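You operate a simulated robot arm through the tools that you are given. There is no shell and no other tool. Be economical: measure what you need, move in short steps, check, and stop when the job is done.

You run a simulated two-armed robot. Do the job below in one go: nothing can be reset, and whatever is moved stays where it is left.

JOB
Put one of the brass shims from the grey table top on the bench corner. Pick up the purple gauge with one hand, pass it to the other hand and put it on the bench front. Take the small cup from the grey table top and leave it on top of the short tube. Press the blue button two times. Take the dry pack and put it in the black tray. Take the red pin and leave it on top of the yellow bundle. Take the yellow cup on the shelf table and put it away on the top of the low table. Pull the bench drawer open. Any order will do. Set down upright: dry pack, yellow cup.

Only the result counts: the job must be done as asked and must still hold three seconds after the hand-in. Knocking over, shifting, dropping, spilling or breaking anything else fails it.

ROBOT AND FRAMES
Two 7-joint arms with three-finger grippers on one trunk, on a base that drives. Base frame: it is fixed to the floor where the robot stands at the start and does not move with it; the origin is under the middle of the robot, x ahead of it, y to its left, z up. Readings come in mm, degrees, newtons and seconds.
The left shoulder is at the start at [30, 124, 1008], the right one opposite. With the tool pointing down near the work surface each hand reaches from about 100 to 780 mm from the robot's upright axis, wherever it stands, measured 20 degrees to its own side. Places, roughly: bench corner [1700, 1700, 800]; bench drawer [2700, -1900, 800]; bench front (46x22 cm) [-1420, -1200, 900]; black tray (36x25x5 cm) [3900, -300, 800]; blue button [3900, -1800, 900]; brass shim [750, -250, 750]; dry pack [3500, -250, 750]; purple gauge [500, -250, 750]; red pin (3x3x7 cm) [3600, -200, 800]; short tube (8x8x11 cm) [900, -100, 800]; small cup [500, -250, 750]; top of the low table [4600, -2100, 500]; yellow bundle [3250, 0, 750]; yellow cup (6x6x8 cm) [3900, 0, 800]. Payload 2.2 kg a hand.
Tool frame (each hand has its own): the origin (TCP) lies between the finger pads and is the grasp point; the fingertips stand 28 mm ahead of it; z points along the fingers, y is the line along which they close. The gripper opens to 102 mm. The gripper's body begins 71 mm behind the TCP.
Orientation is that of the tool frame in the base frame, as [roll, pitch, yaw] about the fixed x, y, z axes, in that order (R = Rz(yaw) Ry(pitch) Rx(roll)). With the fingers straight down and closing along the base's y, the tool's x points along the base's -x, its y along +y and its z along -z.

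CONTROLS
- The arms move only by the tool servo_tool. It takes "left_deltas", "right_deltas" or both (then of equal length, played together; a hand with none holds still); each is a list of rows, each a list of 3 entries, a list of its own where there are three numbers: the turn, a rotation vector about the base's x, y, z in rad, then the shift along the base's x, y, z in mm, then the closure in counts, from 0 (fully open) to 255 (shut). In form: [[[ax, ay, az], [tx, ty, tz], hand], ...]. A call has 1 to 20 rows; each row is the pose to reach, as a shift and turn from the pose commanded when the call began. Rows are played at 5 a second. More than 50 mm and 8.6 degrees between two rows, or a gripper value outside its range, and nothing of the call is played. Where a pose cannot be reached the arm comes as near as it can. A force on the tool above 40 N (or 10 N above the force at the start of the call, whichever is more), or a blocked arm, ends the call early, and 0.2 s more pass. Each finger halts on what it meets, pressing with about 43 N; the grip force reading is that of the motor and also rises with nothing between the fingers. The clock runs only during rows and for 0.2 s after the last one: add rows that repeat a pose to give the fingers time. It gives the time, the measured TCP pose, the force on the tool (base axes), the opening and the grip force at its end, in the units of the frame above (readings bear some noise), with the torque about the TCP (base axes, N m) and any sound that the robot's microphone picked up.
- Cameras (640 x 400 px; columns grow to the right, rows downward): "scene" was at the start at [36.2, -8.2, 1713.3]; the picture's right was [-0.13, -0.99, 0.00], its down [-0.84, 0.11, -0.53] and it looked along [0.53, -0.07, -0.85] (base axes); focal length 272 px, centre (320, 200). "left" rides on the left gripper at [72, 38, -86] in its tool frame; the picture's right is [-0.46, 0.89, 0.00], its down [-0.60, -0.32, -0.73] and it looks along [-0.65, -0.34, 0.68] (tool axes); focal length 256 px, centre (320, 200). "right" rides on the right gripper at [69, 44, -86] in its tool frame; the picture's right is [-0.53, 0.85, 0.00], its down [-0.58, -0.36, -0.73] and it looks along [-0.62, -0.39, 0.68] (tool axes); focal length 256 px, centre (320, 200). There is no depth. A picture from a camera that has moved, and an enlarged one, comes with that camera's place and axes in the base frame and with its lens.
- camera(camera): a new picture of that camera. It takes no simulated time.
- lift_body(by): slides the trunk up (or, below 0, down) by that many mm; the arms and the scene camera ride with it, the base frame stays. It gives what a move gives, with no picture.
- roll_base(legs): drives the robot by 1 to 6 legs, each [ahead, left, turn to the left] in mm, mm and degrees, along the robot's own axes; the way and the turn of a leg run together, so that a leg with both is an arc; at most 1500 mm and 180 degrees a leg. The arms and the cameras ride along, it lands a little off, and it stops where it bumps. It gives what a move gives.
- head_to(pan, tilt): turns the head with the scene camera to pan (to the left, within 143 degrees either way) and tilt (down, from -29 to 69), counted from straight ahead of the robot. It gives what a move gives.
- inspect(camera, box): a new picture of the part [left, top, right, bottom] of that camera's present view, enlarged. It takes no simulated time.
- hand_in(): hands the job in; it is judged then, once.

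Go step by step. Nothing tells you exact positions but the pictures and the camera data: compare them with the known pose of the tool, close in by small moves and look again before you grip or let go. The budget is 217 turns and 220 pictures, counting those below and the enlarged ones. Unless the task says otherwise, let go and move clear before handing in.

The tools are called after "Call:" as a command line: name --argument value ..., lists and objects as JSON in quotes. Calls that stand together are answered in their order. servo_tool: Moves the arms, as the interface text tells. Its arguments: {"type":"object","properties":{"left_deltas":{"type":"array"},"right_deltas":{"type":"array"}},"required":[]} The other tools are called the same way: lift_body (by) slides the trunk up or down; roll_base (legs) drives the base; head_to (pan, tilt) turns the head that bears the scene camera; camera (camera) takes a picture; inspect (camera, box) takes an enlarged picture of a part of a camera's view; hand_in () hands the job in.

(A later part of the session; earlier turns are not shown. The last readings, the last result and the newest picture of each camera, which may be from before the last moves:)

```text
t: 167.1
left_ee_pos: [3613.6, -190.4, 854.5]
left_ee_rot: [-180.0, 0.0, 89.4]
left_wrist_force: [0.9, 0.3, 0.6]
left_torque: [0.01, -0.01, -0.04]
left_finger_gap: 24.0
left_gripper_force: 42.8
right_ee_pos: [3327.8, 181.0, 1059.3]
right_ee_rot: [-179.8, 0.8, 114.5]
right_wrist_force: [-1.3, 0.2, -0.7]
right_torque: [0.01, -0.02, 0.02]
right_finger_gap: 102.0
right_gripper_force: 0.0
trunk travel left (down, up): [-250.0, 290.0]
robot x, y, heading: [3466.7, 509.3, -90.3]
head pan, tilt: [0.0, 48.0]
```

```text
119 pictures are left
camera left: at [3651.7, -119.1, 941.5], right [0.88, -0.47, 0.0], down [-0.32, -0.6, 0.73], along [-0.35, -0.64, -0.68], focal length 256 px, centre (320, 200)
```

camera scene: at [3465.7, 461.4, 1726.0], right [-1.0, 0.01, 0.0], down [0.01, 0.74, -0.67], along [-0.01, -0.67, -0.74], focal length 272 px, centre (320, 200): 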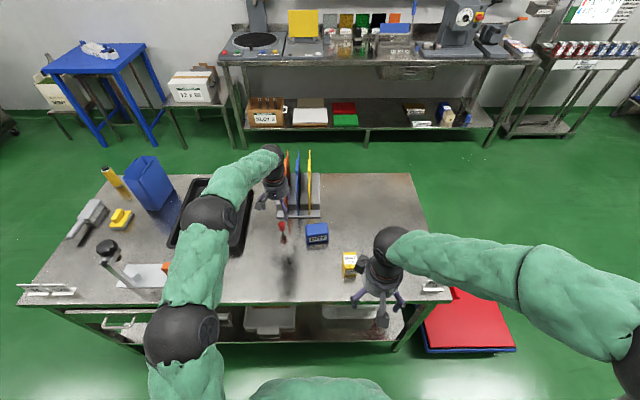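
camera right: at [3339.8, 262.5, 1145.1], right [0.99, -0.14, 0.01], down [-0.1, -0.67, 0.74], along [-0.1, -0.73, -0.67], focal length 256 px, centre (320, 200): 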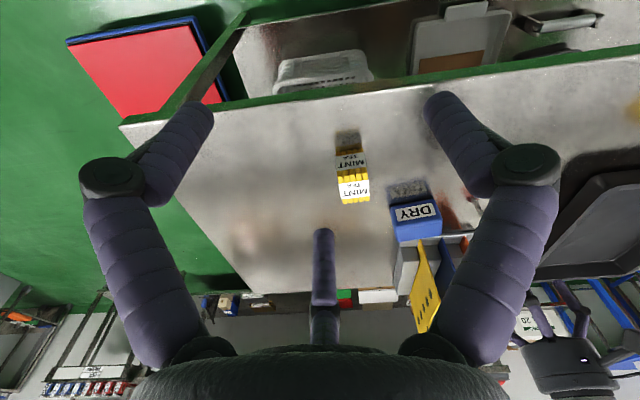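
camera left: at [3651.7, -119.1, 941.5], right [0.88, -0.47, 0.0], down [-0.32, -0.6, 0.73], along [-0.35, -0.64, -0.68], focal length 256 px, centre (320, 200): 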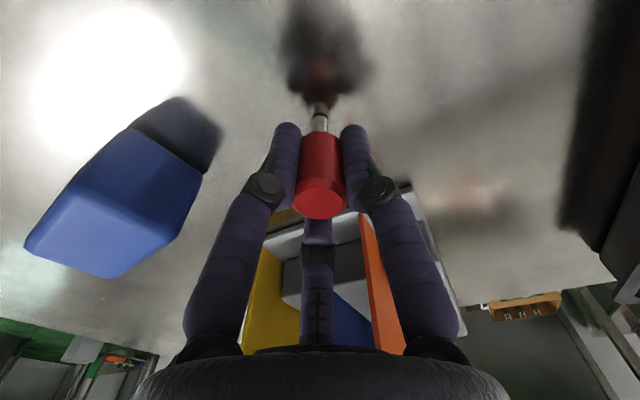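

The pin is held. I'll lift it, move the right hand out of the way, and carry the pin over the bundle.

Call:
servo_tool --left_deltas '[[[0, 0, 0], [0, 0, 25], 255], [[0, 0, 0], [0, 0, 65], 255], [[0, 0, 0], [0, 20, 100], 255], [[0, 0, 0], [-15, 50, 130], 255], [[0, 0, 0], [-50, 70, 140], 255], [[0, 0, 0], [-90, 85, 140], 255], [[0, 0, 0], [-130, 100, 140], 255], [[0, 0, 0], [-170, 115, 140], 255], [[0, 0, 0], [-210, 130, 140], 255], [[0, 0, 0], [-245, 140, 140], 255], [[0, 0, 0], [-262, 145, 140], 255], [[0, 0, 0], [-262, 145, 140], 255]]' --right_deltas '[[[0, 0, 0], [-40, 20, 0], 0], [[0, 0, 0], [-80, 40, 0], 0], [[0, 0, 0], [-110, 60, 0], 0], [[0, 0, 0], [-110, 60, 0], 0], [[0, 0, 0], [-110, 60, 0], 0], [[0, 0, 0], [-110, 60, 0], 0], [[0, 0, 0], [-110, 60, 0], 0], [[0, 0, 0], [-110, 60, 0], 0], [[0, 0, 0], [-110, 60, 0], 0], [[0, 0, 0], [-110, 60, 0], 0], [[0, 0, 0], [-110, 60, 0], 0], [[0, 0, 0], [-110, 60, 0], 0]]'

Call:
camera --camera "left"

Call:
inspect --camera "scene" --box '[290, 200, 410, 300]'

Call:
camera --camera "right"

```text
t: 169.7
left_ee_pos: [3351.5, -46.3, 994.0]
left_ee_rot: [179.9, 0.0, 89.4]
left_wrist_force: [0.3, 0.5, -0.3]
left_torque: [-0.01, -0.02, 0.0]
left_finger_gap: 23.7
left_gripper_force: 43.0
right_ee_pos: [3217.9, 242.7, 1059.9]
right_ee_rot: [-179.8, 0.8, 114.5]
right_wrist_force: [-0.7, 0.0, -0.1]
right_torque: [0.0, 0.0, -0.04]
right_finger_gap: 102.1
right_gripper_force: 0.1
trunk travel left (down, up): [-250.0, 290.0]
robot x, y, heading: [3470.6, 509.8, -90.5]
head pan, tilt: [0.0, 48.0]
```

```text
118 pictures are left
camera left: at [3390.2, 25.2, 1080.0], right [0.88, -0.47, 0.0], down [-0.32, -0.6, 0.73], along [-0.35, -0.64, -0.68], focal length 256 px, centre (320, 200)
```

left: 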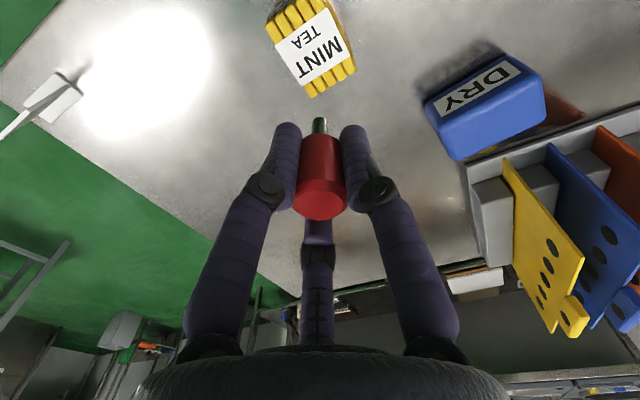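

```text
4.00 times, centred on (350, 250) of scene
camera zoom: at [3465.8, 460.9, 1725.9], right [-1.0, 0.01, 0.0], down [0.01, 0.74, -0.67], along [-0.01, -0.67, -0.74], focal length 1088 px, centre (200, 0)
```

zoom: 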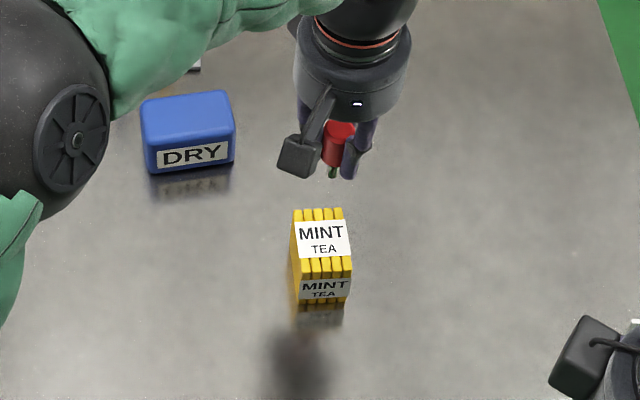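

```text
116 pictures are left
camera right: at [3229.8, 323.6, 1144.9], right [0.99, -0.14, 0.01], down [-0.1, -0.67, 0.74], along [-0.1, -0.73, -0.67], focal length 256 px, centre (320, 200)
```

right: 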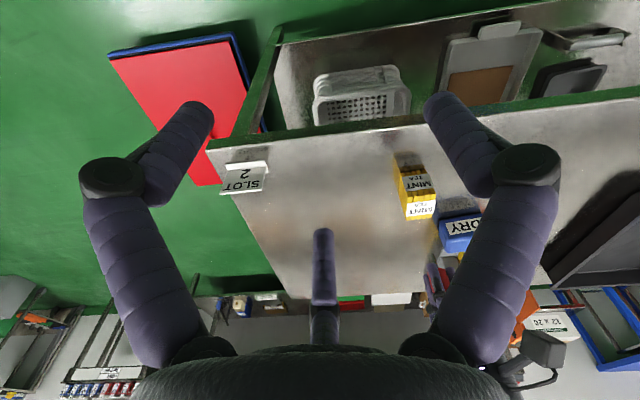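

The bundle's top is about 52×73 mm, centred near (3348,-39), at z≈841. I'll align and lower to near contact.

Call:
servo_tool --left_deltas '[[[0, 0, 0], [-3, 8, -30], 255], [[0, 0, 0], [-3, 8, -60], 255], [[0, 0, 0], [-3, 8, -80], 255], [[0, 0, 0], [-3, 8, -80], 255]]'

Call:
camera --camera "left"

Call:
inspect --camera "scene" --box '[290, 200, 410, 300]'

Call:
inspect --camera "right" --box '[370, 80, 490, 270]'

```text
t: 170.7
left_ee_pos: [3348.7, -39.1, 916.6]
left_ee_rot: [-179.9, 0.2, 89.5]
left_wrist_force: [-0.1, 0.5, 9.3]
left_torque: [0.0, 0.03, -0.07]
left_finger_gap: 24.0
left_gripper_force: 43.0
right_ee_pos: [3217.4, 243.1, 1059.0]
right_ee_rot: [-179.8, 0.8, 114.5]
right_wrist_force: [-0.1, -0.5, -0.6]
right_torque: [0.01, -0.02, 0.02]
right_finger_gap: 101.9
right_gripper_force: 0.0
trunk travel left (down, up): [-250.0, 290.0]
robot x, y, heading: [3466.3, 514.1, -90.9]
head pan, tilt: [0.0, 48.0]
```

```text
115 pictures are left
camera left: at [3387.1, 32.9, 1002.5], right [0.88, -0.47, 0.0], down [-0.32, -0.6, 0.73], along [-0.35, -0.65, -0.68], focal length 256 px, centre (320, 200)
```

left: 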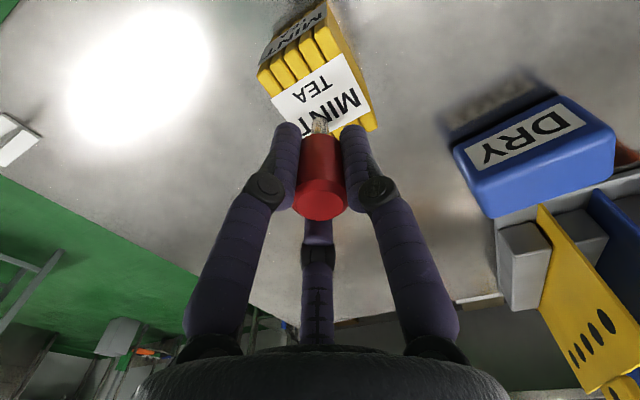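

```text
4.00 times, centred on (350, 250) of scene
camera zoom: at [3465.7, 461.8, 1726.1], right [-1.0, 0.01, 0.0], down [0.01, 0.74, -0.67], along [-0.01, -0.67, -0.74], focal length 1088 px, centre (200, 0)
```

zoom: 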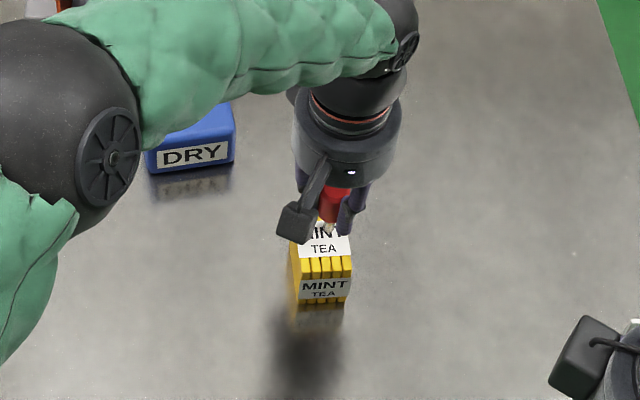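

```text
2.11 times, centred on (430, 175) of right
camera zoom: at [3229.8, 324.2, 1145.1], right [0.99, -0.14, 0.01], down [-0.1, -0.66, 0.74], along [-0.1, -0.73, -0.67], focal length 539 px, centre (88, 253)
```

zoom: 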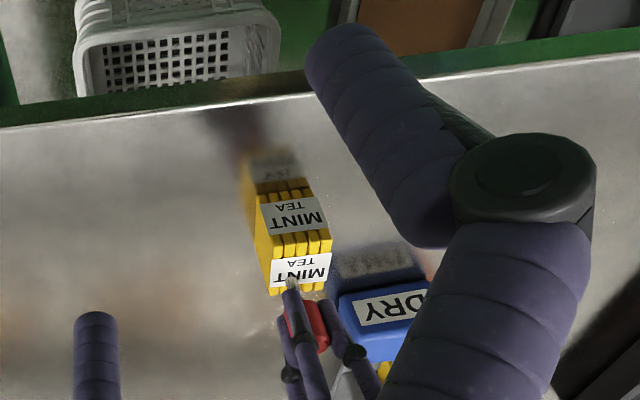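

It has touched down (+9 N) near the middle of the bundle's top label. I'll ease up slightly, open slowly, and look before lifting away.

Call:
servo_tool --left_deltas '[[[0, 0, 0], [0, 2, 1], 255], [[0, 0, 0], [0, 2, 1], 255], [[0, 0, 0], [0, 2, 1], 185], [[0, 0, 0], [0, 2, 1], 150], [[0, 0, 0], [0, 2, 1], 100], [[0, 0, 0], [0, 2, 1], 60], [[0, 0, 0], [0, 2, 1], 60]]'

Call:
camera --camera "left"

```text
t: 172.3
left_ee_pos: [3348.8, -36.2, 915.9]
left_ee_rot: [180.0, 0.0, 89.4]
left_wrist_force: [-0.2, -0.5, -0.1]
left_torque: [-0.01, -0.03, 0.0]
left_finger_gap: 77.8
left_gripper_force: 0.1
right_ee_pos: [3216.3, 241.7, 1060.2]
right_ee_rot: [-179.8, 0.8, 114.5]
right_wrist_force: [0.6, -0.1, 0.1]
right_torque: [0.01, 0.0, -0.02]
right_finger_gap: 102.1
right_gripper_force: 0.1
trunk travel left (down, up): [-250.0, 290.0]
robot x, y, heading: [3471.0, 508.5, -90.2]
head pan, tilt: [0.0, 48.0]
```

```text
112 pictures are left
camera left: at [3388.0, 35.2, 1002.5], right [0.88, -0.47, 0.0], down [-0.32, -0.6, 0.73], along [-0.35, -0.64, -0.68], focal length 256 px, centre (320, 200)
```

left: 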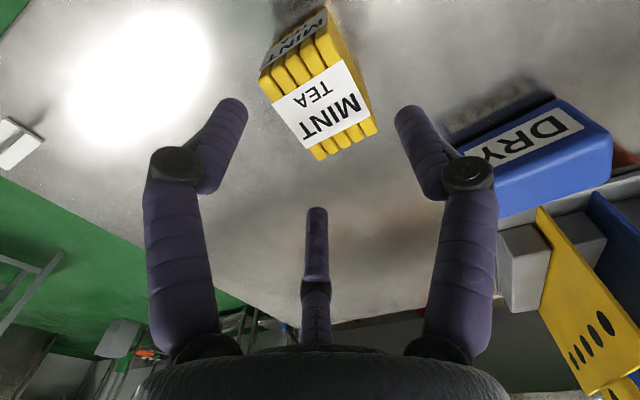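

The pin is no longer on the bundle, so it must have toppled. I'll raise the hand and find it.

Call:
servo_tool --left_deltas '[[[0, 0, 0], [0, 0, 40], 0], [[0, 0, 0], [0, 20, 85], 0], [[0, 0, 0], [20, 60, 110], 0], [[0, 0, 0], [50, 95, 120], 0], [[0, 0, 0], [90, 125, 120], 0], [[0, 0, 0], [130, 150, 120], 0]]'

Call:
camera --camera "scene"

Call:
inspect --camera "scene" --box '[240, 160, 430, 320]'

Call:
camera --camera "right"

```text
refused: row 3 steps farther than a row can; nothing moved
```

```text
111 pictures are left
camera scene: at [3465.6, 461.0, 1725.9], right [-1.0, 0.01, 0.0], down [0.01, 0.74, -0.67], along [-0.01, -0.67, -0.74], focal length 272 px, centre (320, 200)
```

scene: 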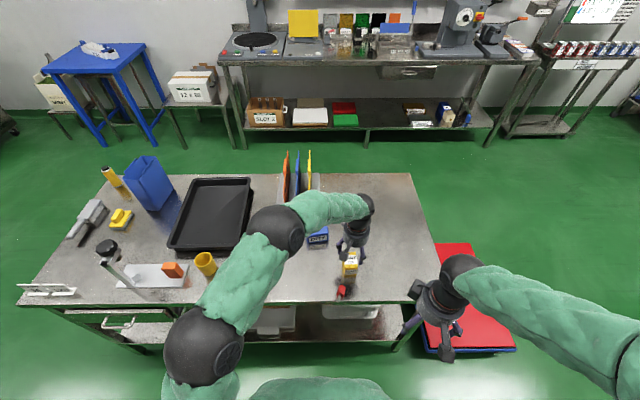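

```text
2.50 times, centred on (335, 240) of scene
camera zoom: at [3465.6, 461.0, 1725.9], right [-1.0, 0.01, 0.0], down [0.01, 0.74, -0.67], along [-0.01, -0.67, -0.74], focal length 680 px, centre (282, 100)
```

zoom: 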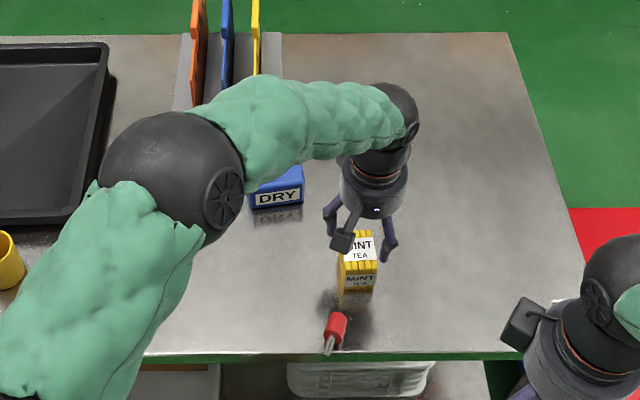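

```text
109 pictures are left
camera right: at [3229.7, 323.7, 1144.9], right [0.99, -0.14, 0.01], down [-0.1, -0.67, 0.74], along [-0.1, -0.73, -0.67], focal length 256 px, centre (320, 200)
```

right: 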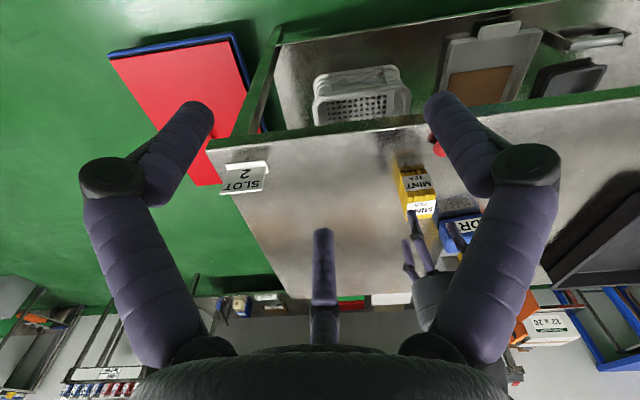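

The pin fell forward and lies near the table's front edge, head pointing away from me. It stands more stably head-down, so I'll grip its shaft along the tool axis with the right hand held horizontal. First I clear the left arm, back up, and look.

Call:
servo_tool --left_deltas '[[[0, 0, 0], [0, 0, 40], 0], [[0, 0, 0], [0, 0, 85], 0], [[0, 0, 0], [0, 30, 110], 0], [[0, 0, 0], [30, 60, 120], 0], [[0, 0, 0], [65, 85, 130], 0], [[0, 0, 0], [105, 105, 140], 0], [[0, 0, 0], [145, 125, 150], 0], [[0, 0, 0], [190, 140, 160], 0], [[0, 0, 0], [235, 150, 170], 0]]'

Call:
roll_base --legs '[[-150, 0, 0]]'

Call:
inspect --camera "scene" --box '[270, 190, 430, 320]'

Call:
camera --camera "right"

```text
t: 174.3
left_ee_pos: [3585.5, 115.4, 1086.8]
left_ee_rot: [180.0, -0.2, 89.3]
left_wrist_force: [0.0, 1.3, 0.3]
left_torque: [0.01, 0.01, 0.03]
left_finger_gap: 102.2
left_gripper_force: 0.1
right_ee_pos: [3218.5, 243.2, 1059.1]
right_ee_rot: [-179.9, 0.7, 114.4]
right_wrist_force: [-0.1, -1.3, 0.6]
right_torque: [-0.01, 0.06, 0.01]
right_finger_gap: 101.9
right_gripper_force: 0.0
trunk travel left (down, up): [-250.0, 290.0]
robot x, y, heading: [3468.5, 511.3, -90.7]
head pan, tilt: [0.0, 48.0]
```

```text
t: 175.7
left_ee_pos: [3585.9, 265.7, 1086.9]
left_ee_rot: [-180.0, 0.1, 89.4]
left_wrist_force: [0.4, 1.2, 0.0]
left_torque: [-0.02, 0.01, 0.0]
left_finger_gap: 102.0
left_gripper_force: 0.0
right_ee_pos: [3219.4, 394.4, 1060.1]
right_ee_rot: [-179.9, 0.9, 114.3]
right_wrist_force: [-0.6, 0.6, 0.1]
right_torque: [-0.02, -0.02, 0.03]
right_finger_gap: 102.2
right_gripper_force: 0.1
trunk travel left (down, up): [-250.0, 290.0]
robot x, y, heading: [3471.4, 664.2, -90.7]
head pan, tilt: [0.0, 48.0]
```

```text
3.08 times, centred on (350, 255) of scene
camera zoom: at [3467.2, 613.6, 1726.0], right [-1.0, 0.01, 0.0], down [0.01, 0.74, -0.67], along [-0.01, -0.67, -0.74], focal length 837 px, centre (228, 31)
```

zoom: 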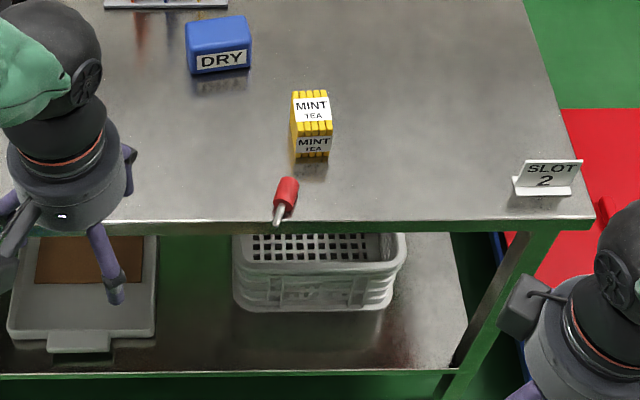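

```text
107 pictures are left
camera right: at [3231.1, 475.8, 1145.2], right [0.99, -0.14, 0.01], down [-0.1, -0.66, 0.74], along [-0.1, -0.73, -0.67], focal length 256 px, centre (320, 200)
```

right: 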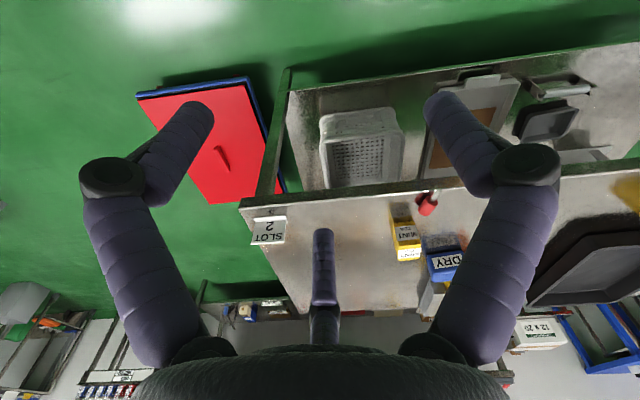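

The pin points head-first along (-.37,-.93), with its foot right at the edge. The left hand suits this approach, so I'll yaw it and then tilt it to point along the pin, staying clear in front of the table.

Call:
servo_tool --left_deltas '[[[0, 0, 0.06], [-40, 5, -10], 0], [[0, 0, 0.117], [-80, 10, -20], 0], [[0, 0, 0.117], [-116, 14, -27], 0], [[0, 0, 0.117], [-116, 14, -27], 0]]'

Call:
servo_tool --left_deltas '[[[-0.1328, 0.0528, 0], [0, 0, 0], 0], [[-0.2656, 0.1057, 0], [0, 0, 0], 0], [[-0.3985, 0.1585, 0], [0, 0, 0], 0], [[-0.5313, 0.2114, 0], [0, 0, 0], 0], [[-0.6641, 0.2642, 0], [0, 0, 0], 0], [[-0.7969, 0.317, 0], [0, 0, 0], 0], [[-0.9297, 0.3699, 0], [0, 0, -20], 0], [[-1.0626, 0.4227, 0], [0, 0, -50], 0], [[-1.1954, 0.4756, 0], [-5, 0, -85], 0], [[-1.3282, 0.5284, 0], [-10, 0, -120], 0], [[-1.461, 0.5812, 0], [-20, 0, -155], 0], [[-1.461, 0.5812, 0], [-33, 0, -190], 0], [[-1.461, 0.5812, 0], [-33, 0, -220], 0], [[-1.461, 0.5812, 0], [-33, 0, -220], 0]]'

Call:
camera --camera "scene"

Call:
camera --camera "left"

```text
t: 176.7
left_ee_pos: [3469.4, 279.7, 1059.6]
left_ee_rot: [-180.0, 0.0, 96.0]
left_wrist_force: [0.0, 0.1, -0.3]
left_torque: [-0.03, 0.0, 0.01]
left_finger_gap: 102.1
left_gripper_force: 0.1
right_ee_pos: [3220.2, 393.1, 1060.5]
right_ee_rot: [-179.8, 0.8, 114.5]
right_wrist_force: [-0.1, 0.0, 0.5]
right_torque: [-0.02, -0.01, 0.04]
right_finger_gap: 102.1
right_gripper_force: 0.0
trunk travel left (down, up): [-250.0, 290.0]
robot x, y, heading: [3470.7, 661.1, -90.4]
head pan, tilt: [0.0, 48.0]
```

```text
t: 179.9
left_ee_pos: [3341.3, 143.8, 998.6]
left_ee_rot: [-57.1, 72.6, -162.4]
left_wrist_force: [0.0, 0.3, -0.2]
left_torque: [0.01, -0.01, -0.02]
left_finger_gap: 101.9
left_gripper_force: 0.2
left hand out of reach, approached as far as the arm can: row 8, 9, 10, 11, 12, 13, 14
right_ee_pos: [3218.9, 393.8, 1060.2]
right_ee_rot: [-179.9, 0.8, 114.3]
right_wrist_force: [0.2, 1.0, 0.0]
right_torque: [-0.01, 0.03, 0.0]
right_finger_gap: 101.9
right_gripper_force: 0.0
trunk travel left (down, up): [-250.0, 290.0]
robot x, y, heading: [3469.5, 659.2, -90.4]
head pan, tilt: [0.0, 48.0]
stopped in row 14 (left hand): the arm was blocked; the commanded pose is now the measured one
```

```text
106 pictures are left
camera scene: at [3467.0, 611.3, 1726.1], right [-1.0, 0.01, 0.0], down [0.01, 0.74, -0.67], along [-0.01, -0.67, -0.74], focal length 272 px, centre (320, 200)
```

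scene: 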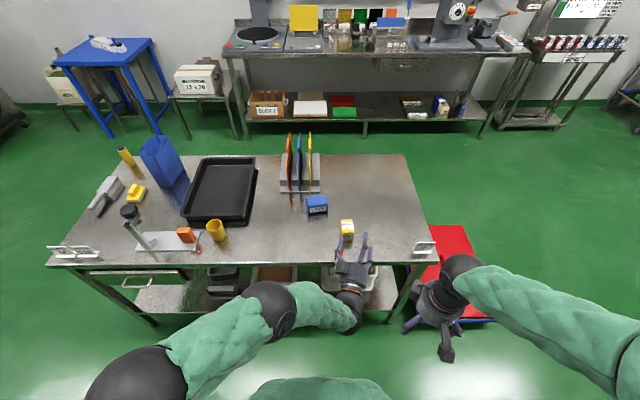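

```text
105 pictures are left
camera left: at [3377.5, 207.5, 905.8], right [0.95, -0.2, 0.22], down [0.05, 0.84, 0.54], along [-0.29, -0.5, 0.81], focal length 256 px, centre (320, 200)
```

left: 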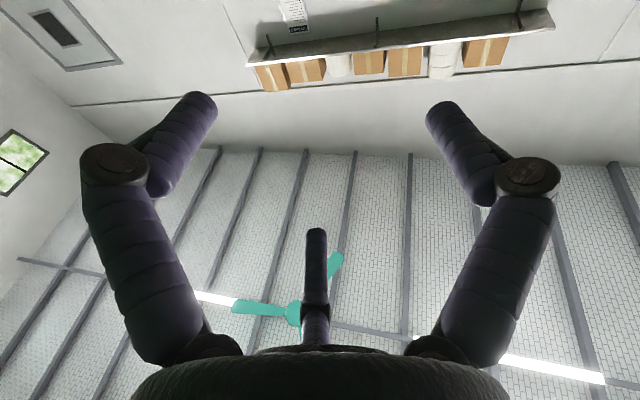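

The arm ran out of room close to the body. I'll back the base up and lower the trunk so the horizontal reach is natural, then correct the hand's orientation.

Call:
roll_base --legs '[[-230, 0, 0]]'

Call:
lift_body --by -170

Call:
servo_tool --left_deltas '[[[0.074, 0.055, -0.05], [0, 0, 0], 0], [[0.149, 0.109, -0.1], [15, 0, 0], 0], [[0.223, 0.164, -0.152], [40, 0, 0], 0], [[0.223, 0.164, -0.152], [70, -30, 0], 0], [[0.223, 0.164, -0.152], [90, -70, 0], 0], [[0.223, 0.164, -0.152], [96, -110, 0], 0], [[0.223, 0.164, -0.152], [96, -145, 0], 0], [[0.223, 0.164, -0.152], [96, -145, 0], 0]]'

Call:
camera --camera "scene"

Call:
camera --camera "left"

```text
t: 181.7
left_ee_pos: [3344.0, 376.0, 996.9]
left_ee_rot: [-57.8, 72.8, -163.1]
left_wrist_force: [-0.5, 0.3, -0.5]
left_torque: [0.03, 0.03, 0.02]
left_finger_gap: 102.0
left_gripper_force: 0.0
right_ee_pos: [3220.4, 626.5, 1059.0]
right_ee_rot: [-179.8, 0.8, 114.2]
right_wrist_force: [1.8, 0.4, 1.1]
right_torque: [-0.03, -0.01, 0.01]
right_finger_gap: 102.1
right_gripper_force: 0.1
trunk travel left (down, up): [-250.0, 290.0]
robot x, y, heading: [3474.2, 889.9, -90.8]
head pan, tilt: [0.0, 48.0]
```

```text
t: 183.6
left_ee_pos: [3343.9, 376.7, 824.5]
left_ee_rot: [-58.0, 72.8, -163.2]
left_wrist_force: [0.2, 0.2, 0.2]
left_torque: [0.02, -0.02, 0.02]
left_finger_gap: 102.2
left_gripper_force: 0.0
right_ee_pos: [3220.4, 625.8, 890.8]
right_ee_rot: [-179.8, 0.8, 114.2]
right_wrist_force: [-0.7, 0.7, 0.3]
right_torque: [-0.03, -0.01, 0.01]
right_finger_gap: 101.9
right_gripper_force: 0.1
trunk travel left (down, up): [-80.0, 460.0]
robot x, y, heading: [3474.4, 890.3, -90.8]
head pan, tilt: [0.0, 48.0]
```

```text
t: 185.4
left_ee_pos: [3342.7, 221.5, 878.0]
left_ee_rot: [-100.5, 67.4, 153.8]
left_wrist_force: [-0.6, 1.0, -0.1]
left_torque: [0.03, -0.01, 0.0]
left_finger_gap: 102.1
left_gripper_force: 0.0
left hand out of reach, approached as far as the arm can: row 1, 2, 3, 4, 5, 6, 7, 8
right_ee_pos: [3221.4, 627.1, 890.6]
right_ee_rot: [-179.9, 0.8, 114.1]
right_wrist_force: [-0.2, -1.3, 0.3]
right_torque: [0.02, 0.02, -0.01]
right_finger_gap: 102.0
right_gripper_force: 0.2
trunk travel left (down, up): [-80.0, 460.0]
robot x, y, heading: [3471.0, 892.4, -90.8]
head pan, tilt: [0.0, 48.0]
```

```text
104 pictures are left
camera scene: at [3470.0, 843.8, 1556.0], right [-1.0, 0.01, 0.0], down [0.01, 0.74, -0.67], along [-0.01, -0.67, -0.74], focal length 272 px, centre (320, 200)
```

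scene: 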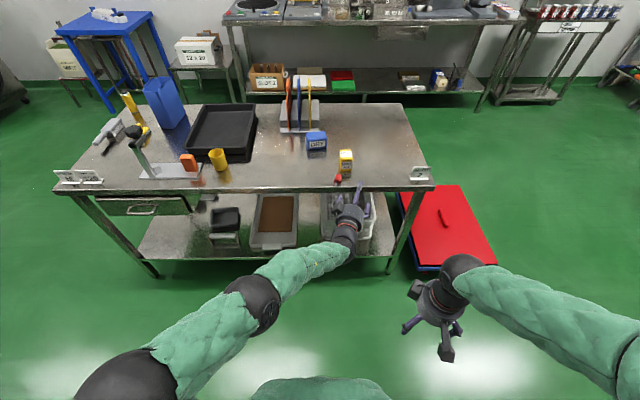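

```text
103 pictures are left
camera left: at [3376.0, 306.6, 803.7], right [0.95, -0.29, 0.09], down [0.13, 0.67, 0.73], along [-0.27, -0.68, 0.68], focal length 256 px, centre (320, 200)
```

left: 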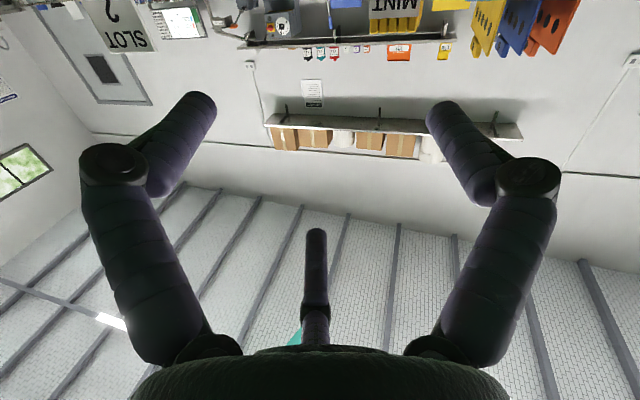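

The left wrist is at its limits here. A better plan: the right hand picks the lying pin from above, the left hand (pointing inward) takes it by the shaft, then turns down so the pin is head-down. First I restore the trunk and untangle the left arm.

Call:
lift_body --by 170

Call:
servo_tool --left_deltas '[[[0.13, -0.04, 0], [20, 25, 0], 0], [[0.26, -0.08, 0], [40, 50, 0], 0], [[0.39, -0.12, 0], [60, 75, 0], 0], [[0.52, -0.16, 0], [80, 100, 0], 0], [[0.66, -0.195, 0], [100, 120, 0], 0], [[0.79, -0.235, 0], [120, 140, 0], 0], [[0.92, -0.272, 0], [140, 160, 0], 0], [[1.05, -0.31, 0], [160, 180, 0], 0], [[1.18, -0.35, 0], [180, 190, 0], 0], [[1.31, -0.388, 0], [200, 200, 0], 0], [[1.43, -0.424, 0], [220, 200, 0], 0], [[1.43, -0.424, 0], [240, 200, 0], 0], [[1.43, -0.424, 0], [240, 200, 0], 0]]'

Call:
camera --camera "scene"

```text
t: 187.3
left_ee_pos: [3341.9, 222.4, 1046.6]
left_ee_rot: [-100.7, 67.4, 153.9]
left_wrist_force: [-1.3, 0.2, -0.8]
left_torque: [0.02, 0.01, 0.01]
left_finger_gap: 102.0
left_gripper_force: 0.0
right_ee_pos: [3220.7, 625.2, 1058.6]
right_ee_rot: [-179.8, 0.9, 114.3]
right_wrist_force: [0.2, 1.1, -0.5]
right_torque: [-0.01, -0.01, -0.04]
right_finger_gap: 101.9
right_gripper_force: 0.0
trunk travel left (down, up): [-250.0, 290.0]
robot x, y, heading: [3472.5, 889.3, -90.7]
head pan, tilt: [0.0, 48.0]
```

```text
t: 190.1
left_ee_pos: [3582.8, 420.6, 1048.6]
left_ee_rot: [-179.9, 0.4, 95.7]
left_wrist_force: [0.2, -0.1, -1.0]
left_torque: [0.03, -0.02, 0.02]
left_finger_gap: 102.2
left_gripper_force: 0.1
right_ee_pos: [3221.4, 625.2, 1060.0]
right_ee_rot: [-179.9, 0.8, 114.2]
right_wrist_force: [-0.8, 0.2, 0.0]
right_torque: [-0.01, -0.02, 0.02]
right_finger_gap: 102.1
right_gripper_force: 0.1
trunk travel left (down, up): [-250.0, 290.0]
robot x, y, heading: [3472.6, 893.4, -90.6]
head pan, tilt: [0.0, 48.0]
```

```text
102 pictures are left
camera scene: at [3469.2, 842.5, 1725.9], right [-1.0, 0.01, 0.0], down [0.01, 0.74, -0.67], along [-0.01, -0.67, -0.74], focal length 272 px, centre (320, 200)
```

scene: 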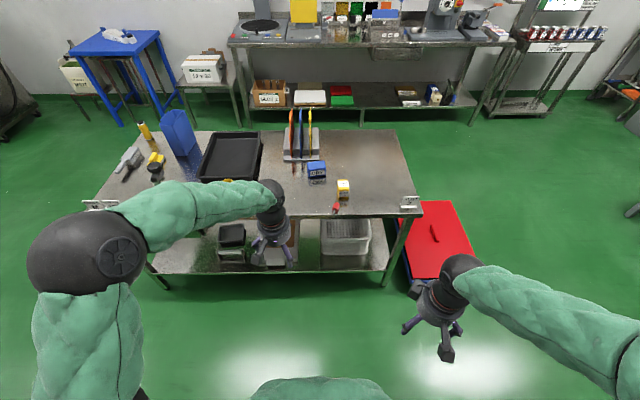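

The left arm is clear again. I'll drive forward 300 mm and hover the right hand over the pin, yawed to grip across its head.

Call:
roll_base --legs '[[300, 0, 0]]'

Call:
servo_tool --right_deltas '[[[0, 0, -0.06], [25, -38, 0], 0], [[0, 0, -0.12], [50, -76, 0], 0], [[0, 0, -0.18], [75, -114, 0], 0], [[0, 0, -0.232], [100, -152, 0], 0], [[0, 0, -0.232], [125, -190, 0], 0], [[0, 0, -0.232], [150, -228, 0], 0], [[0, 0, -0.232], [163, -262, -15], 0], [[0, 0, -0.232], [163, -262, -60], 0], [[0, 0, -0.232], [163, -262, -105], 0], [[0, 0, -0.232], [163, -262, -140], 0], [[0, 0, -0.232], [163, -262, -140], 0]]'

Call:
camera --camera "right"

Call:
inspect --camera "scene" --box '[270, 190, 430, 320]'

```text
t: 192.2
left_ee_pos: [3580.4, 116.2, 1048.5]
left_ee_rot: [-179.9, 0.6, 95.7]
left_wrist_force: [-1.0, 0.8, -0.3]
left_torque: [0.04, 0.01, -0.02]
left_finger_gap: 102.1
left_gripper_force: 0.1
right_ee_pos: [3216.7, 320.8, 1060.1]
right_ee_rot: [-180.0, 0.8, 114.2]
right_wrist_force: [0.0, -0.4, -0.1]
right_torque: [-0.01, 0.01, 0.05]
right_finger_gap: 101.9
right_gripper_force: 0.1
trunk travel left (down, up): [-250.0, 290.0]
robot x, y, heading: [3468.3, 588.4, -90.7]
head pan, tilt: [0.0, 48.0]
```

```text
t: 194.6
left_ee_pos: [3580.7, 116.8, 1047.6]
left_ee_rot: [-179.9, 0.5, 95.9]
left_wrist_force: [0.6, 0.5, -0.5]
left_torque: [0.0, -0.02, -0.01]
left_finger_gap: 102.0
left_gripper_force: 0.0
right_ee_pos: [3378.7, 57.6, 919.0]
right_ee_rot: [-179.7, 0.9, 100.9]
right_wrist_force: [-0.8, 0.1, 0.9]
right_torque: [-0.01, 0.01, 0.02]
right_finger_gap: 101.7
right_gripper_force: 0.0
trunk travel left (down, up): [-250.0, 290.0]
robot x, y, heading: [3470.0, 586.7, -90.7]
head pan, tilt: [0.0, 48.0]
```

```text
101 pictures are left
camera right: at [3410.4, 134.0, 1004.7], right [0.93, -0.36, 0.01], down [-0.25, -0.62, 0.74], along [-0.27, -0.69, -0.67], focal length 256 px, centre (320, 200)
```

right: 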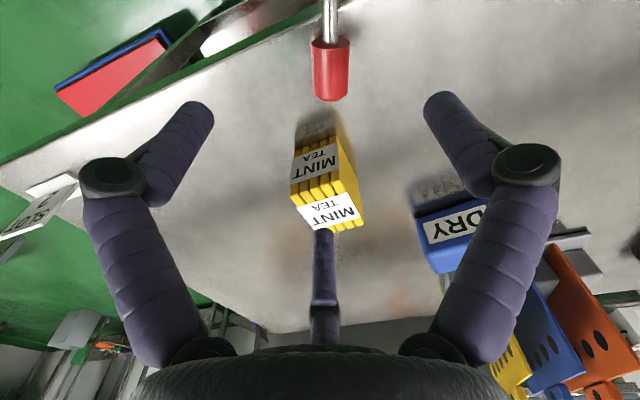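

```text
3.08 times, centred on (350, 255) of scene
camera zoom: at [3465.8, 538.1, 1726.0], right [-1.0, 0.01, 0.0], down [0.01, 0.74, -0.67], along [-0.01, -0.67, -0.74], focal length 837 px, centre (228, 31)
```

zoom: 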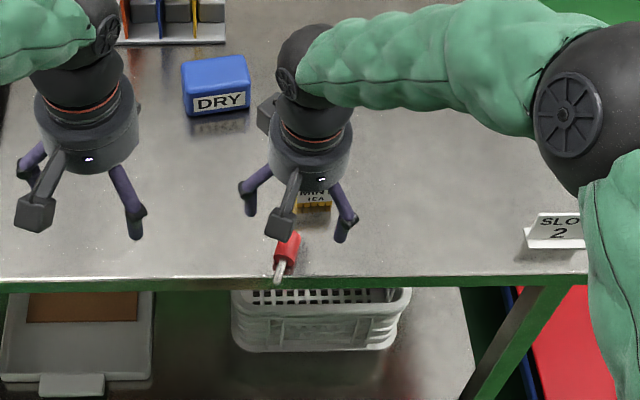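

The pin lies straight in the hand's view, its head centre near (3391,62). I'll part-close to 55 mm to keep the third digit clear of the bundle, align, and descend.

Call:
servo_tool --right_deltas '[[[0, 0, 0], [12, 6, 0], 115], [[0, 0, 0], [12, 6, -25], 115], [[0, 0, 0], [12, 6, -55], 115], [[0, 0, 0], [12, 6, -65], 115], [[0, 0, 0], [12, 6, -65], 115]]'

Call:
camera --camera "right"

Call:
inspect --camera "left" --box '[0, 0, 320, 200]'

```text
t: 195.8
left_ee_pos: [3580.1, 115.6, 1048.9]
left_ee_rot: [-179.9, 0.4, 95.8]
left_wrist_force: [0.8, -1.1, 0.0]
left_torque: [0.05, 0.05, 0.0]
left_finger_gap: 101.9
left_gripper_force: 0.0
right_ee_pos: [3391.5, 61.8, 854.2]
right_ee_rot: [-179.8, 0.8, 101.0]
right_wrist_force: [-0.1, 0.7, 0.2]
right_torque: [0.01, -0.02, 0.01]
right_finger_gap: 56.3
right_gripper_force: 0.1
trunk travel left (down, up): [-250.0, 290.0]
robot x, y, heading: [3468.6, 586.5, -90.8]
head pan, tilt: [0.0, 48.0]
```

```text
99 pictures are left
camera right: at [3422.9, 139.2, 939.6], right [0.93, -0.36, 0.01], down [-0.25, -0.62, 0.74], along [-0.27, -0.69, -0.67], focal length 256 px, centre (320, 200)
```

right: 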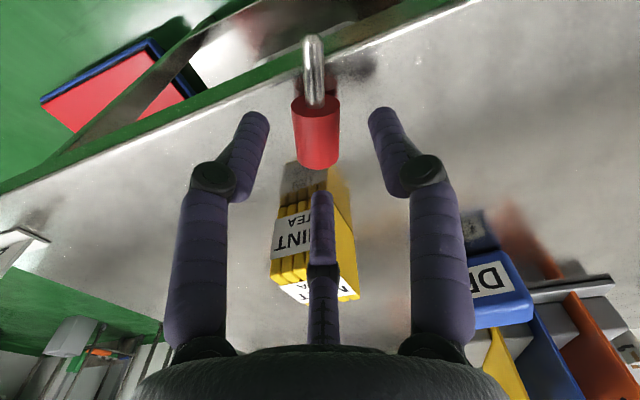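

```text
2.00 times, centred on (160, 100) of left
camera zoom: at [3611.0, 192.7, 1134.1], right [0.93, -0.37, 0.0], down [-0.25, -0.63, 0.74], along [-0.27, -0.68, -0.68], focal length 512 px, centre (640, 400)
```

zoom: 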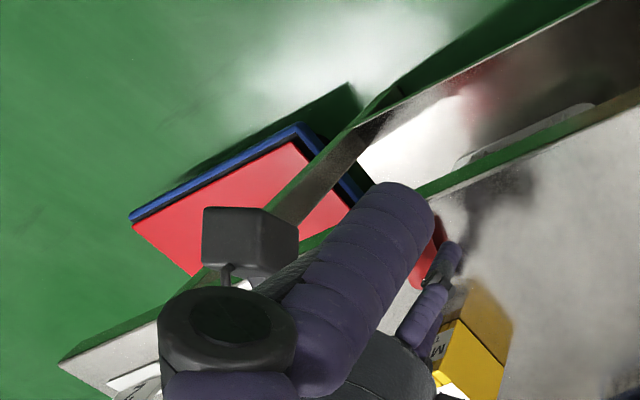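

The pin is centred. I'll descend to z≈825 and close.

Call:
servo_tool --right_deltas '[[[0, 0, 0], [-1, -1, -15], 115], [[0, 0, 0], [-1, -1, -29], 115], [[0, 0, 0], [-1, -1, -29], 150], [[0, 0, 0], [-1, -1, -29], 190], [[0, 0, 0], [-1, -1, -29], 255], [[0, 0, 0], [-1, -1, -29], 255]]'

Call:
camera --camera "right"

```text
t: 197.2
left_ee_pos: [3581.8, 118.2, 1048.7]
left_ee_rot: [-179.9, 0.6, 95.7]
left_wrist_force: [-0.1, 0.0, -0.1]
left_torque: [-0.02, 0.01, 0.02]
left_finger_gap: 102.2
left_gripper_force: 0.0
right_ee_pos: [3391.5, 60.8, 826.8]
right_ee_rot: [-179.7, 1.1, 100.9]
right_wrist_force: [-3.9, 3.6, 24.2]
right_torque: [0.48, 0.48, -0.02]
right_finger_gap: 29.5
right_gripper_force: 43.1
trunk travel left (down, up): [-250.0, 290.0]
robot x, y, heading: [3468.3, 585.9, -90.8]
head pan, tilt: [0.0, 48.0]
```

```text
97 pictures are left
camera right: at [3421.9, 139.2, 913.0], right [0.93, -0.36, 0.01], down [-0.25, -0.62, 0.74], along [-0.27, -0.69, -0.67], focal length 256 px, centre (320, 200)
```

right: 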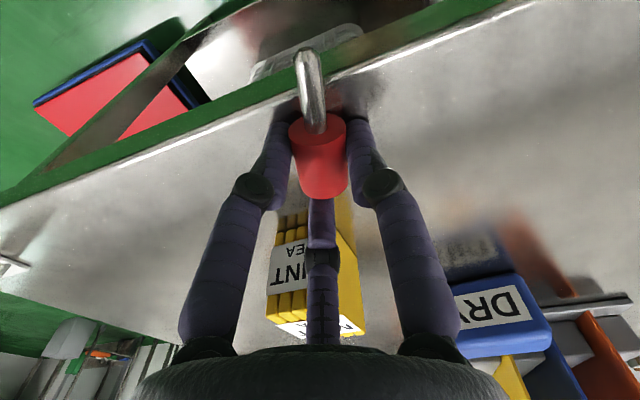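

The head is gripped, with the fingertips pressing lightly on the table. I'll lift and see how the pin sits.

Call:
servo_tool --right_deltas '[[[0, 0, 0], [0, 0, 10], 255], [[0, 0, 0], [0, 0, 40], 255], [[0, 0, 0], [0, 20, 80], 255], [[0, 0, 0], [0, 45, 120], 255], [[0, 0, 0], [0, 70, 160], 255], [[0, 0, 0], [0, 95, 200], 255], [[0, 0, 0], [0, 95, 200], 255]]'

Call:
camera --camera "right"

Call:
inspect --camera "scene" --box '[270, 190, 430, 320]'

```text
t: 198.8
left_ee_pos: [3580.6, 115.1, 1048.2]
left_ee_rot: [-179.9, 0.6, 95.7]
left_wrist_force: [0.1, 0.1, -0.4]
left_torque: [0.02, -0.01, 0.0]
left_finger_gap: 102.0
left_gripper_force: 0.1
right_ee_pos: [3391.7, 154.2, 1024.3]
right_ee_rot: [-179.9, 0.8, 101.0]
right_wrist_force: [-0.2, -0.3, -1.4]
right_torque: [0.03, -0.01, 0.01]
right_finger_gap: 29.2
right_gripper_force: 43.2
trunk travel left (down, up): [-250.0, 290.0]
robot x, y, heading: [3467.9, 586.5, -90.8]
head pan, tilt: [0.0, 48.0]
```

```text
96 pictures are left
camera right: at [3423.0, 230.6, 1110.4], right [0.93, -0.36, 0.0], down [-0.25, -0.63, 0.74], along [-0.27, -0.69, -0.67], focal length 256 px, centre (320, 200)
```

right: 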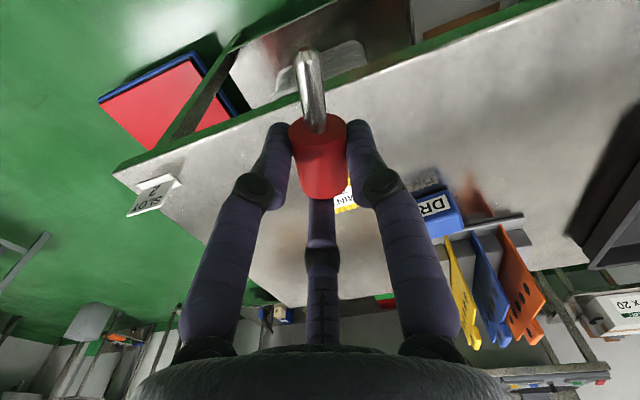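

```text
3.08 times, centred on (350, 255) of scene
camera zoom: at [3465.8, 536.6, 1725.9], right [-1.0, 0.01, 0.0], down [0.01, 0.74, -0.67], along [-0.01, -0.67, -0.74], focal length 837 px, centre (228, 31)
```

zoom: 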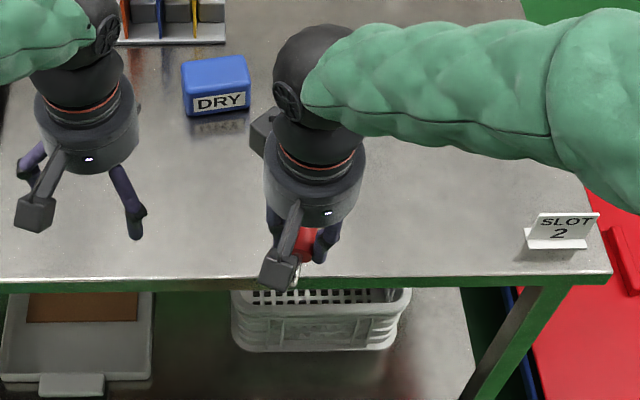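

The pin is held by the head with the shaft toward my camera. I'll zoom to judge its tilt.

Call:
inspect --camera "right" --box '[240, 30, 400, 220]'

Call:
camera --camera "left"

```text
2.11 times, centred on (320, 125) of right
camera zoom: at [3423.0, 230.6, 1110.4], right [0.93, -0.36, 0.0], down [-0.25, -0.63, 0.74], along [-0.27, -0.69, -0.67], focal length 539 px, centre (320, 358)
```

zoom: 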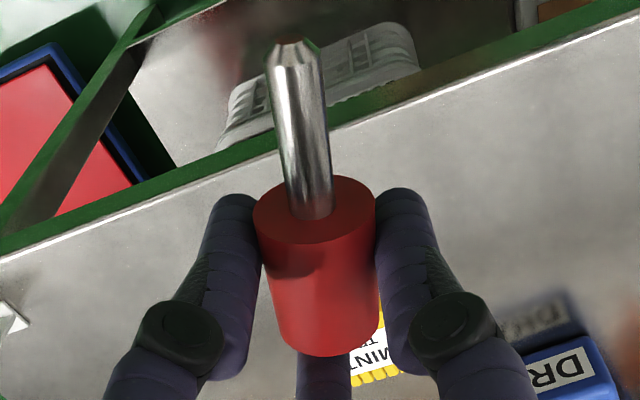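

```text
93 pictures are left
camera left: at [3611.0, 191.9, 1133.7], right [0.93, -0.37, 0.0], down [-0.25, -0.63, 0.74], along [-0.27, -0.68, -0.68], focal length 256 px, centre (320, 200)
```

left: 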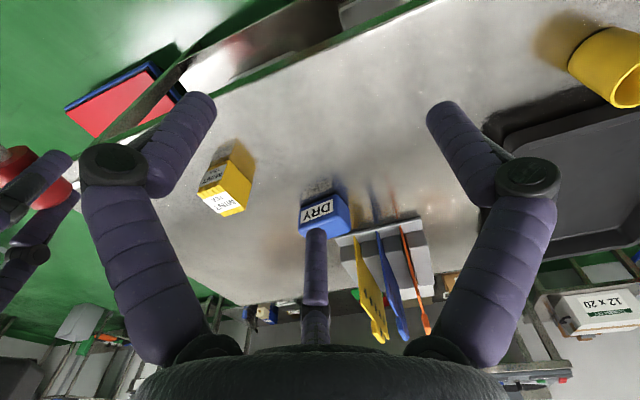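

The shaft is nearly horizontal, about 8 mm thick and 35 mm long. I'll yaw the right hand so the shaft points toward the left hand (+x), and turn the left hand to point inward.

Call:
servo_tool --right_deltas '[[[0, 0, -0.14], [5, 8, 10], 255], [[0, 0, -0.28], [10, 16, 20], 255], [[0, 0, -0.42], [15, 24, 30], 255], [[0, 0, -0.56], [20, 32, 40], 255], [[0, 0, -0.7], [25, 40, 50], 255], [[0, 0, -0.84], [30, 48, 56], 255], [[0, 0, -0.98], [36, 52, 56], 255], [[0, 0, -1.12], [36, 52, 56], 255], [[0, 0, -1.26], [36, 52, 56], 255], [[0, 0, -1.3], [36, 52, 56], 255], [[0, 0, -1.3], [36, 52, 56], 255], [[0, 0, -1.3], [36, 52, 56], 255]]' --left_deltas '[[[0, 0.1428, 0], [15, 15, 0], 0], [[0, 0.2856, 0], [30, 30, 0], 0], [[0, 0.4284, 0], [45, 45, 0], 0], [[0, 0.5712, 0], [60, 60, 0], 0], [[0, 0.714, 0], [60, 75, 5], 0], [[0, 0.8568, 0], [60, 91, 10], 0], [[0, 0.9996, 0], [60, 91, 15], 0], [[0, 1.1424, 0], [60, 91, 15], 0], [[0, 1.2852, 0], [60, 91, 15], 0], [[0, 1.428, 0], [60, 91, 15], 0], [[0, 1.5708, 0], [60, 91, 15], 0], [[0, 1.5708, 0], [60, 91, 15], 0]]'

Call:
camera --camera "scene"

Call:
camera --camera "left"

Call:
camera --camera "right"

```text
t: 201.4
left_ee_pos: [3641.0, 207.1, 1063.4]
left_ee_rot: [-89.9, -5.7, 90.5]
left_wrist_force: [-0.6, -0.1, -1.4]
left_torque: [-0.03, -0.02, -0.01]
left_finger_gap: 101.8
left_gripper_force: 0.1
right_ee_pos: [3427.0, 210.3, 1081.3]
right_ee_rot: [-179.9, 0.8, 26.4]
right_wrist_force: [0.1, 0.1, -0.1]
right_torque: [0.0, 0.0, -0.03]
right_finger_gap: 29.0
right_gripper_force: 42.8
trunk travel left (down, up): [-250.0, 290.0]
robot x, y, heading: [3466.7, 583.9, -90.8]
head pan, tilt: [0.0, 48.0]
```

```text
92 pictures are left
camera scene: at [3465.3, 538.4, 1726.0], right [-1.0, 0.01, 0.0], down [0.01, 0.74, -0.67], along [-0.01, -0.67, -0.74], focal length 272 px, centre (320, 200)
```

scene: 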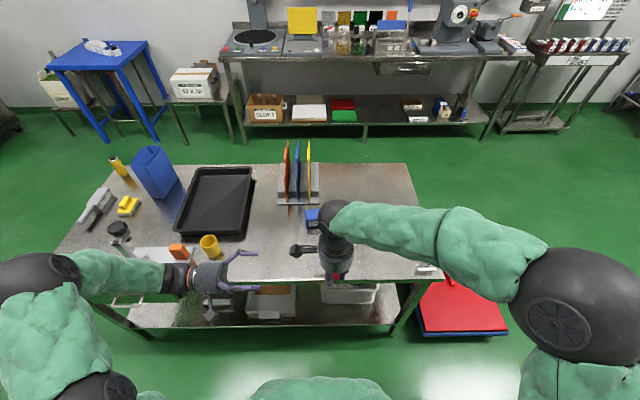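

```text
91 pictures are left
camera left: at [3726.1, 284.0, 1033.5], right [0.0, -0.37, -0.93], down [0.74, -0.63, 0.25], along [-0.67, -0.68, 0.28], focal length 256 px, centre (320, 200)
```

left: 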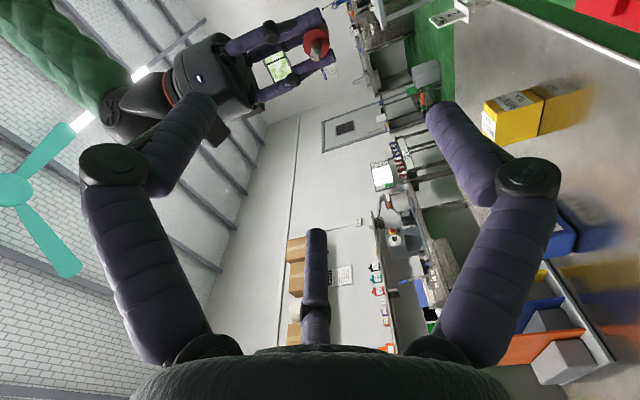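

```text
90 pictures are left
camera right: at [3510.3, 201.7, 1166.9], right [-0.1, -0.99, 0.01], down [-0.67, 0.07, 0.74], along [-0.74, 0.07, -0.67], focal length 256 px, centre (320, 200)
```

right: 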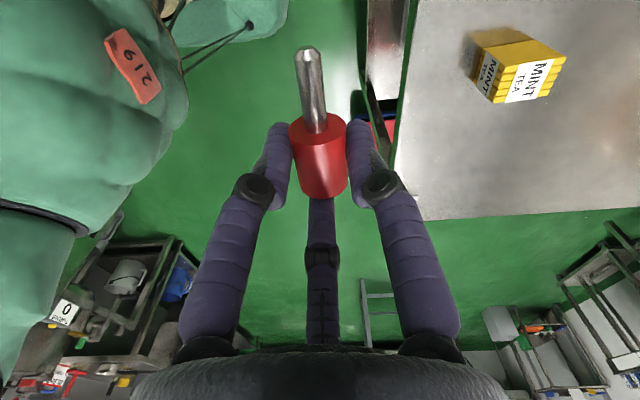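

Both hands are set. I'll zoom the left view to find the shaft end relative to the left hand.

Call:
inspect --camera "left" --box '[260, 0, 380, 90]'

Call:
inspect --camera "scene" --box '[200, 220, 360, 320]'

```text
4.44 times, centred on (320, 45) of left
camera zoom: at [3726.1, 284.0, 1033.5], right [0.0, -0.37, -0.93], down [0.74, -0.63, 0.25], along [-0.67, -0.68, 0.28], focal length 1138 px, centre (320, 889)
```

zoom: 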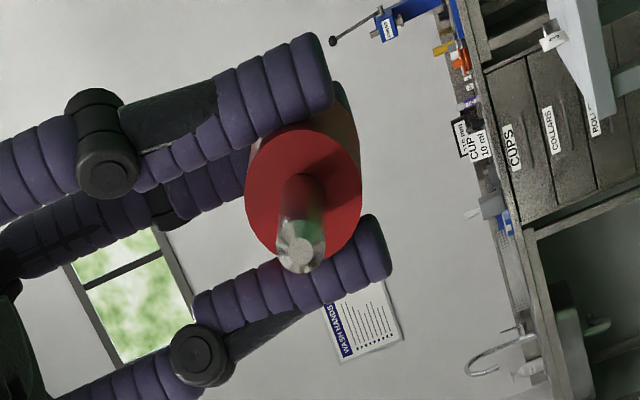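

```text
4.00 times, centred on (280, 270) of scene
camera zoom: at [3465.3, 538.4, 1726.0], right [-1.0, 0.01, 0.0], down [0.01, 0.74, -0.67], along [-0.01, -0.67, -0.74], focal length 1088 px, centre (480, -80)
```

zoom: 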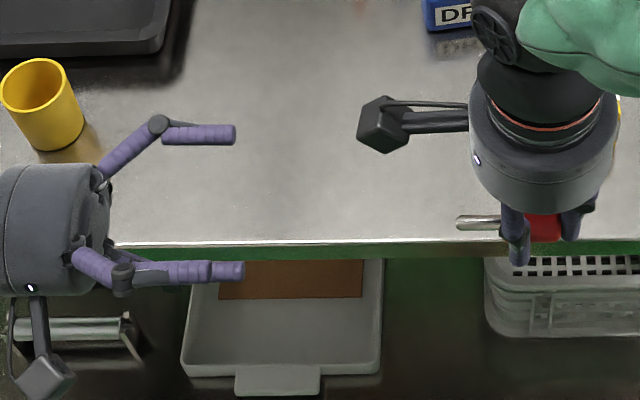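

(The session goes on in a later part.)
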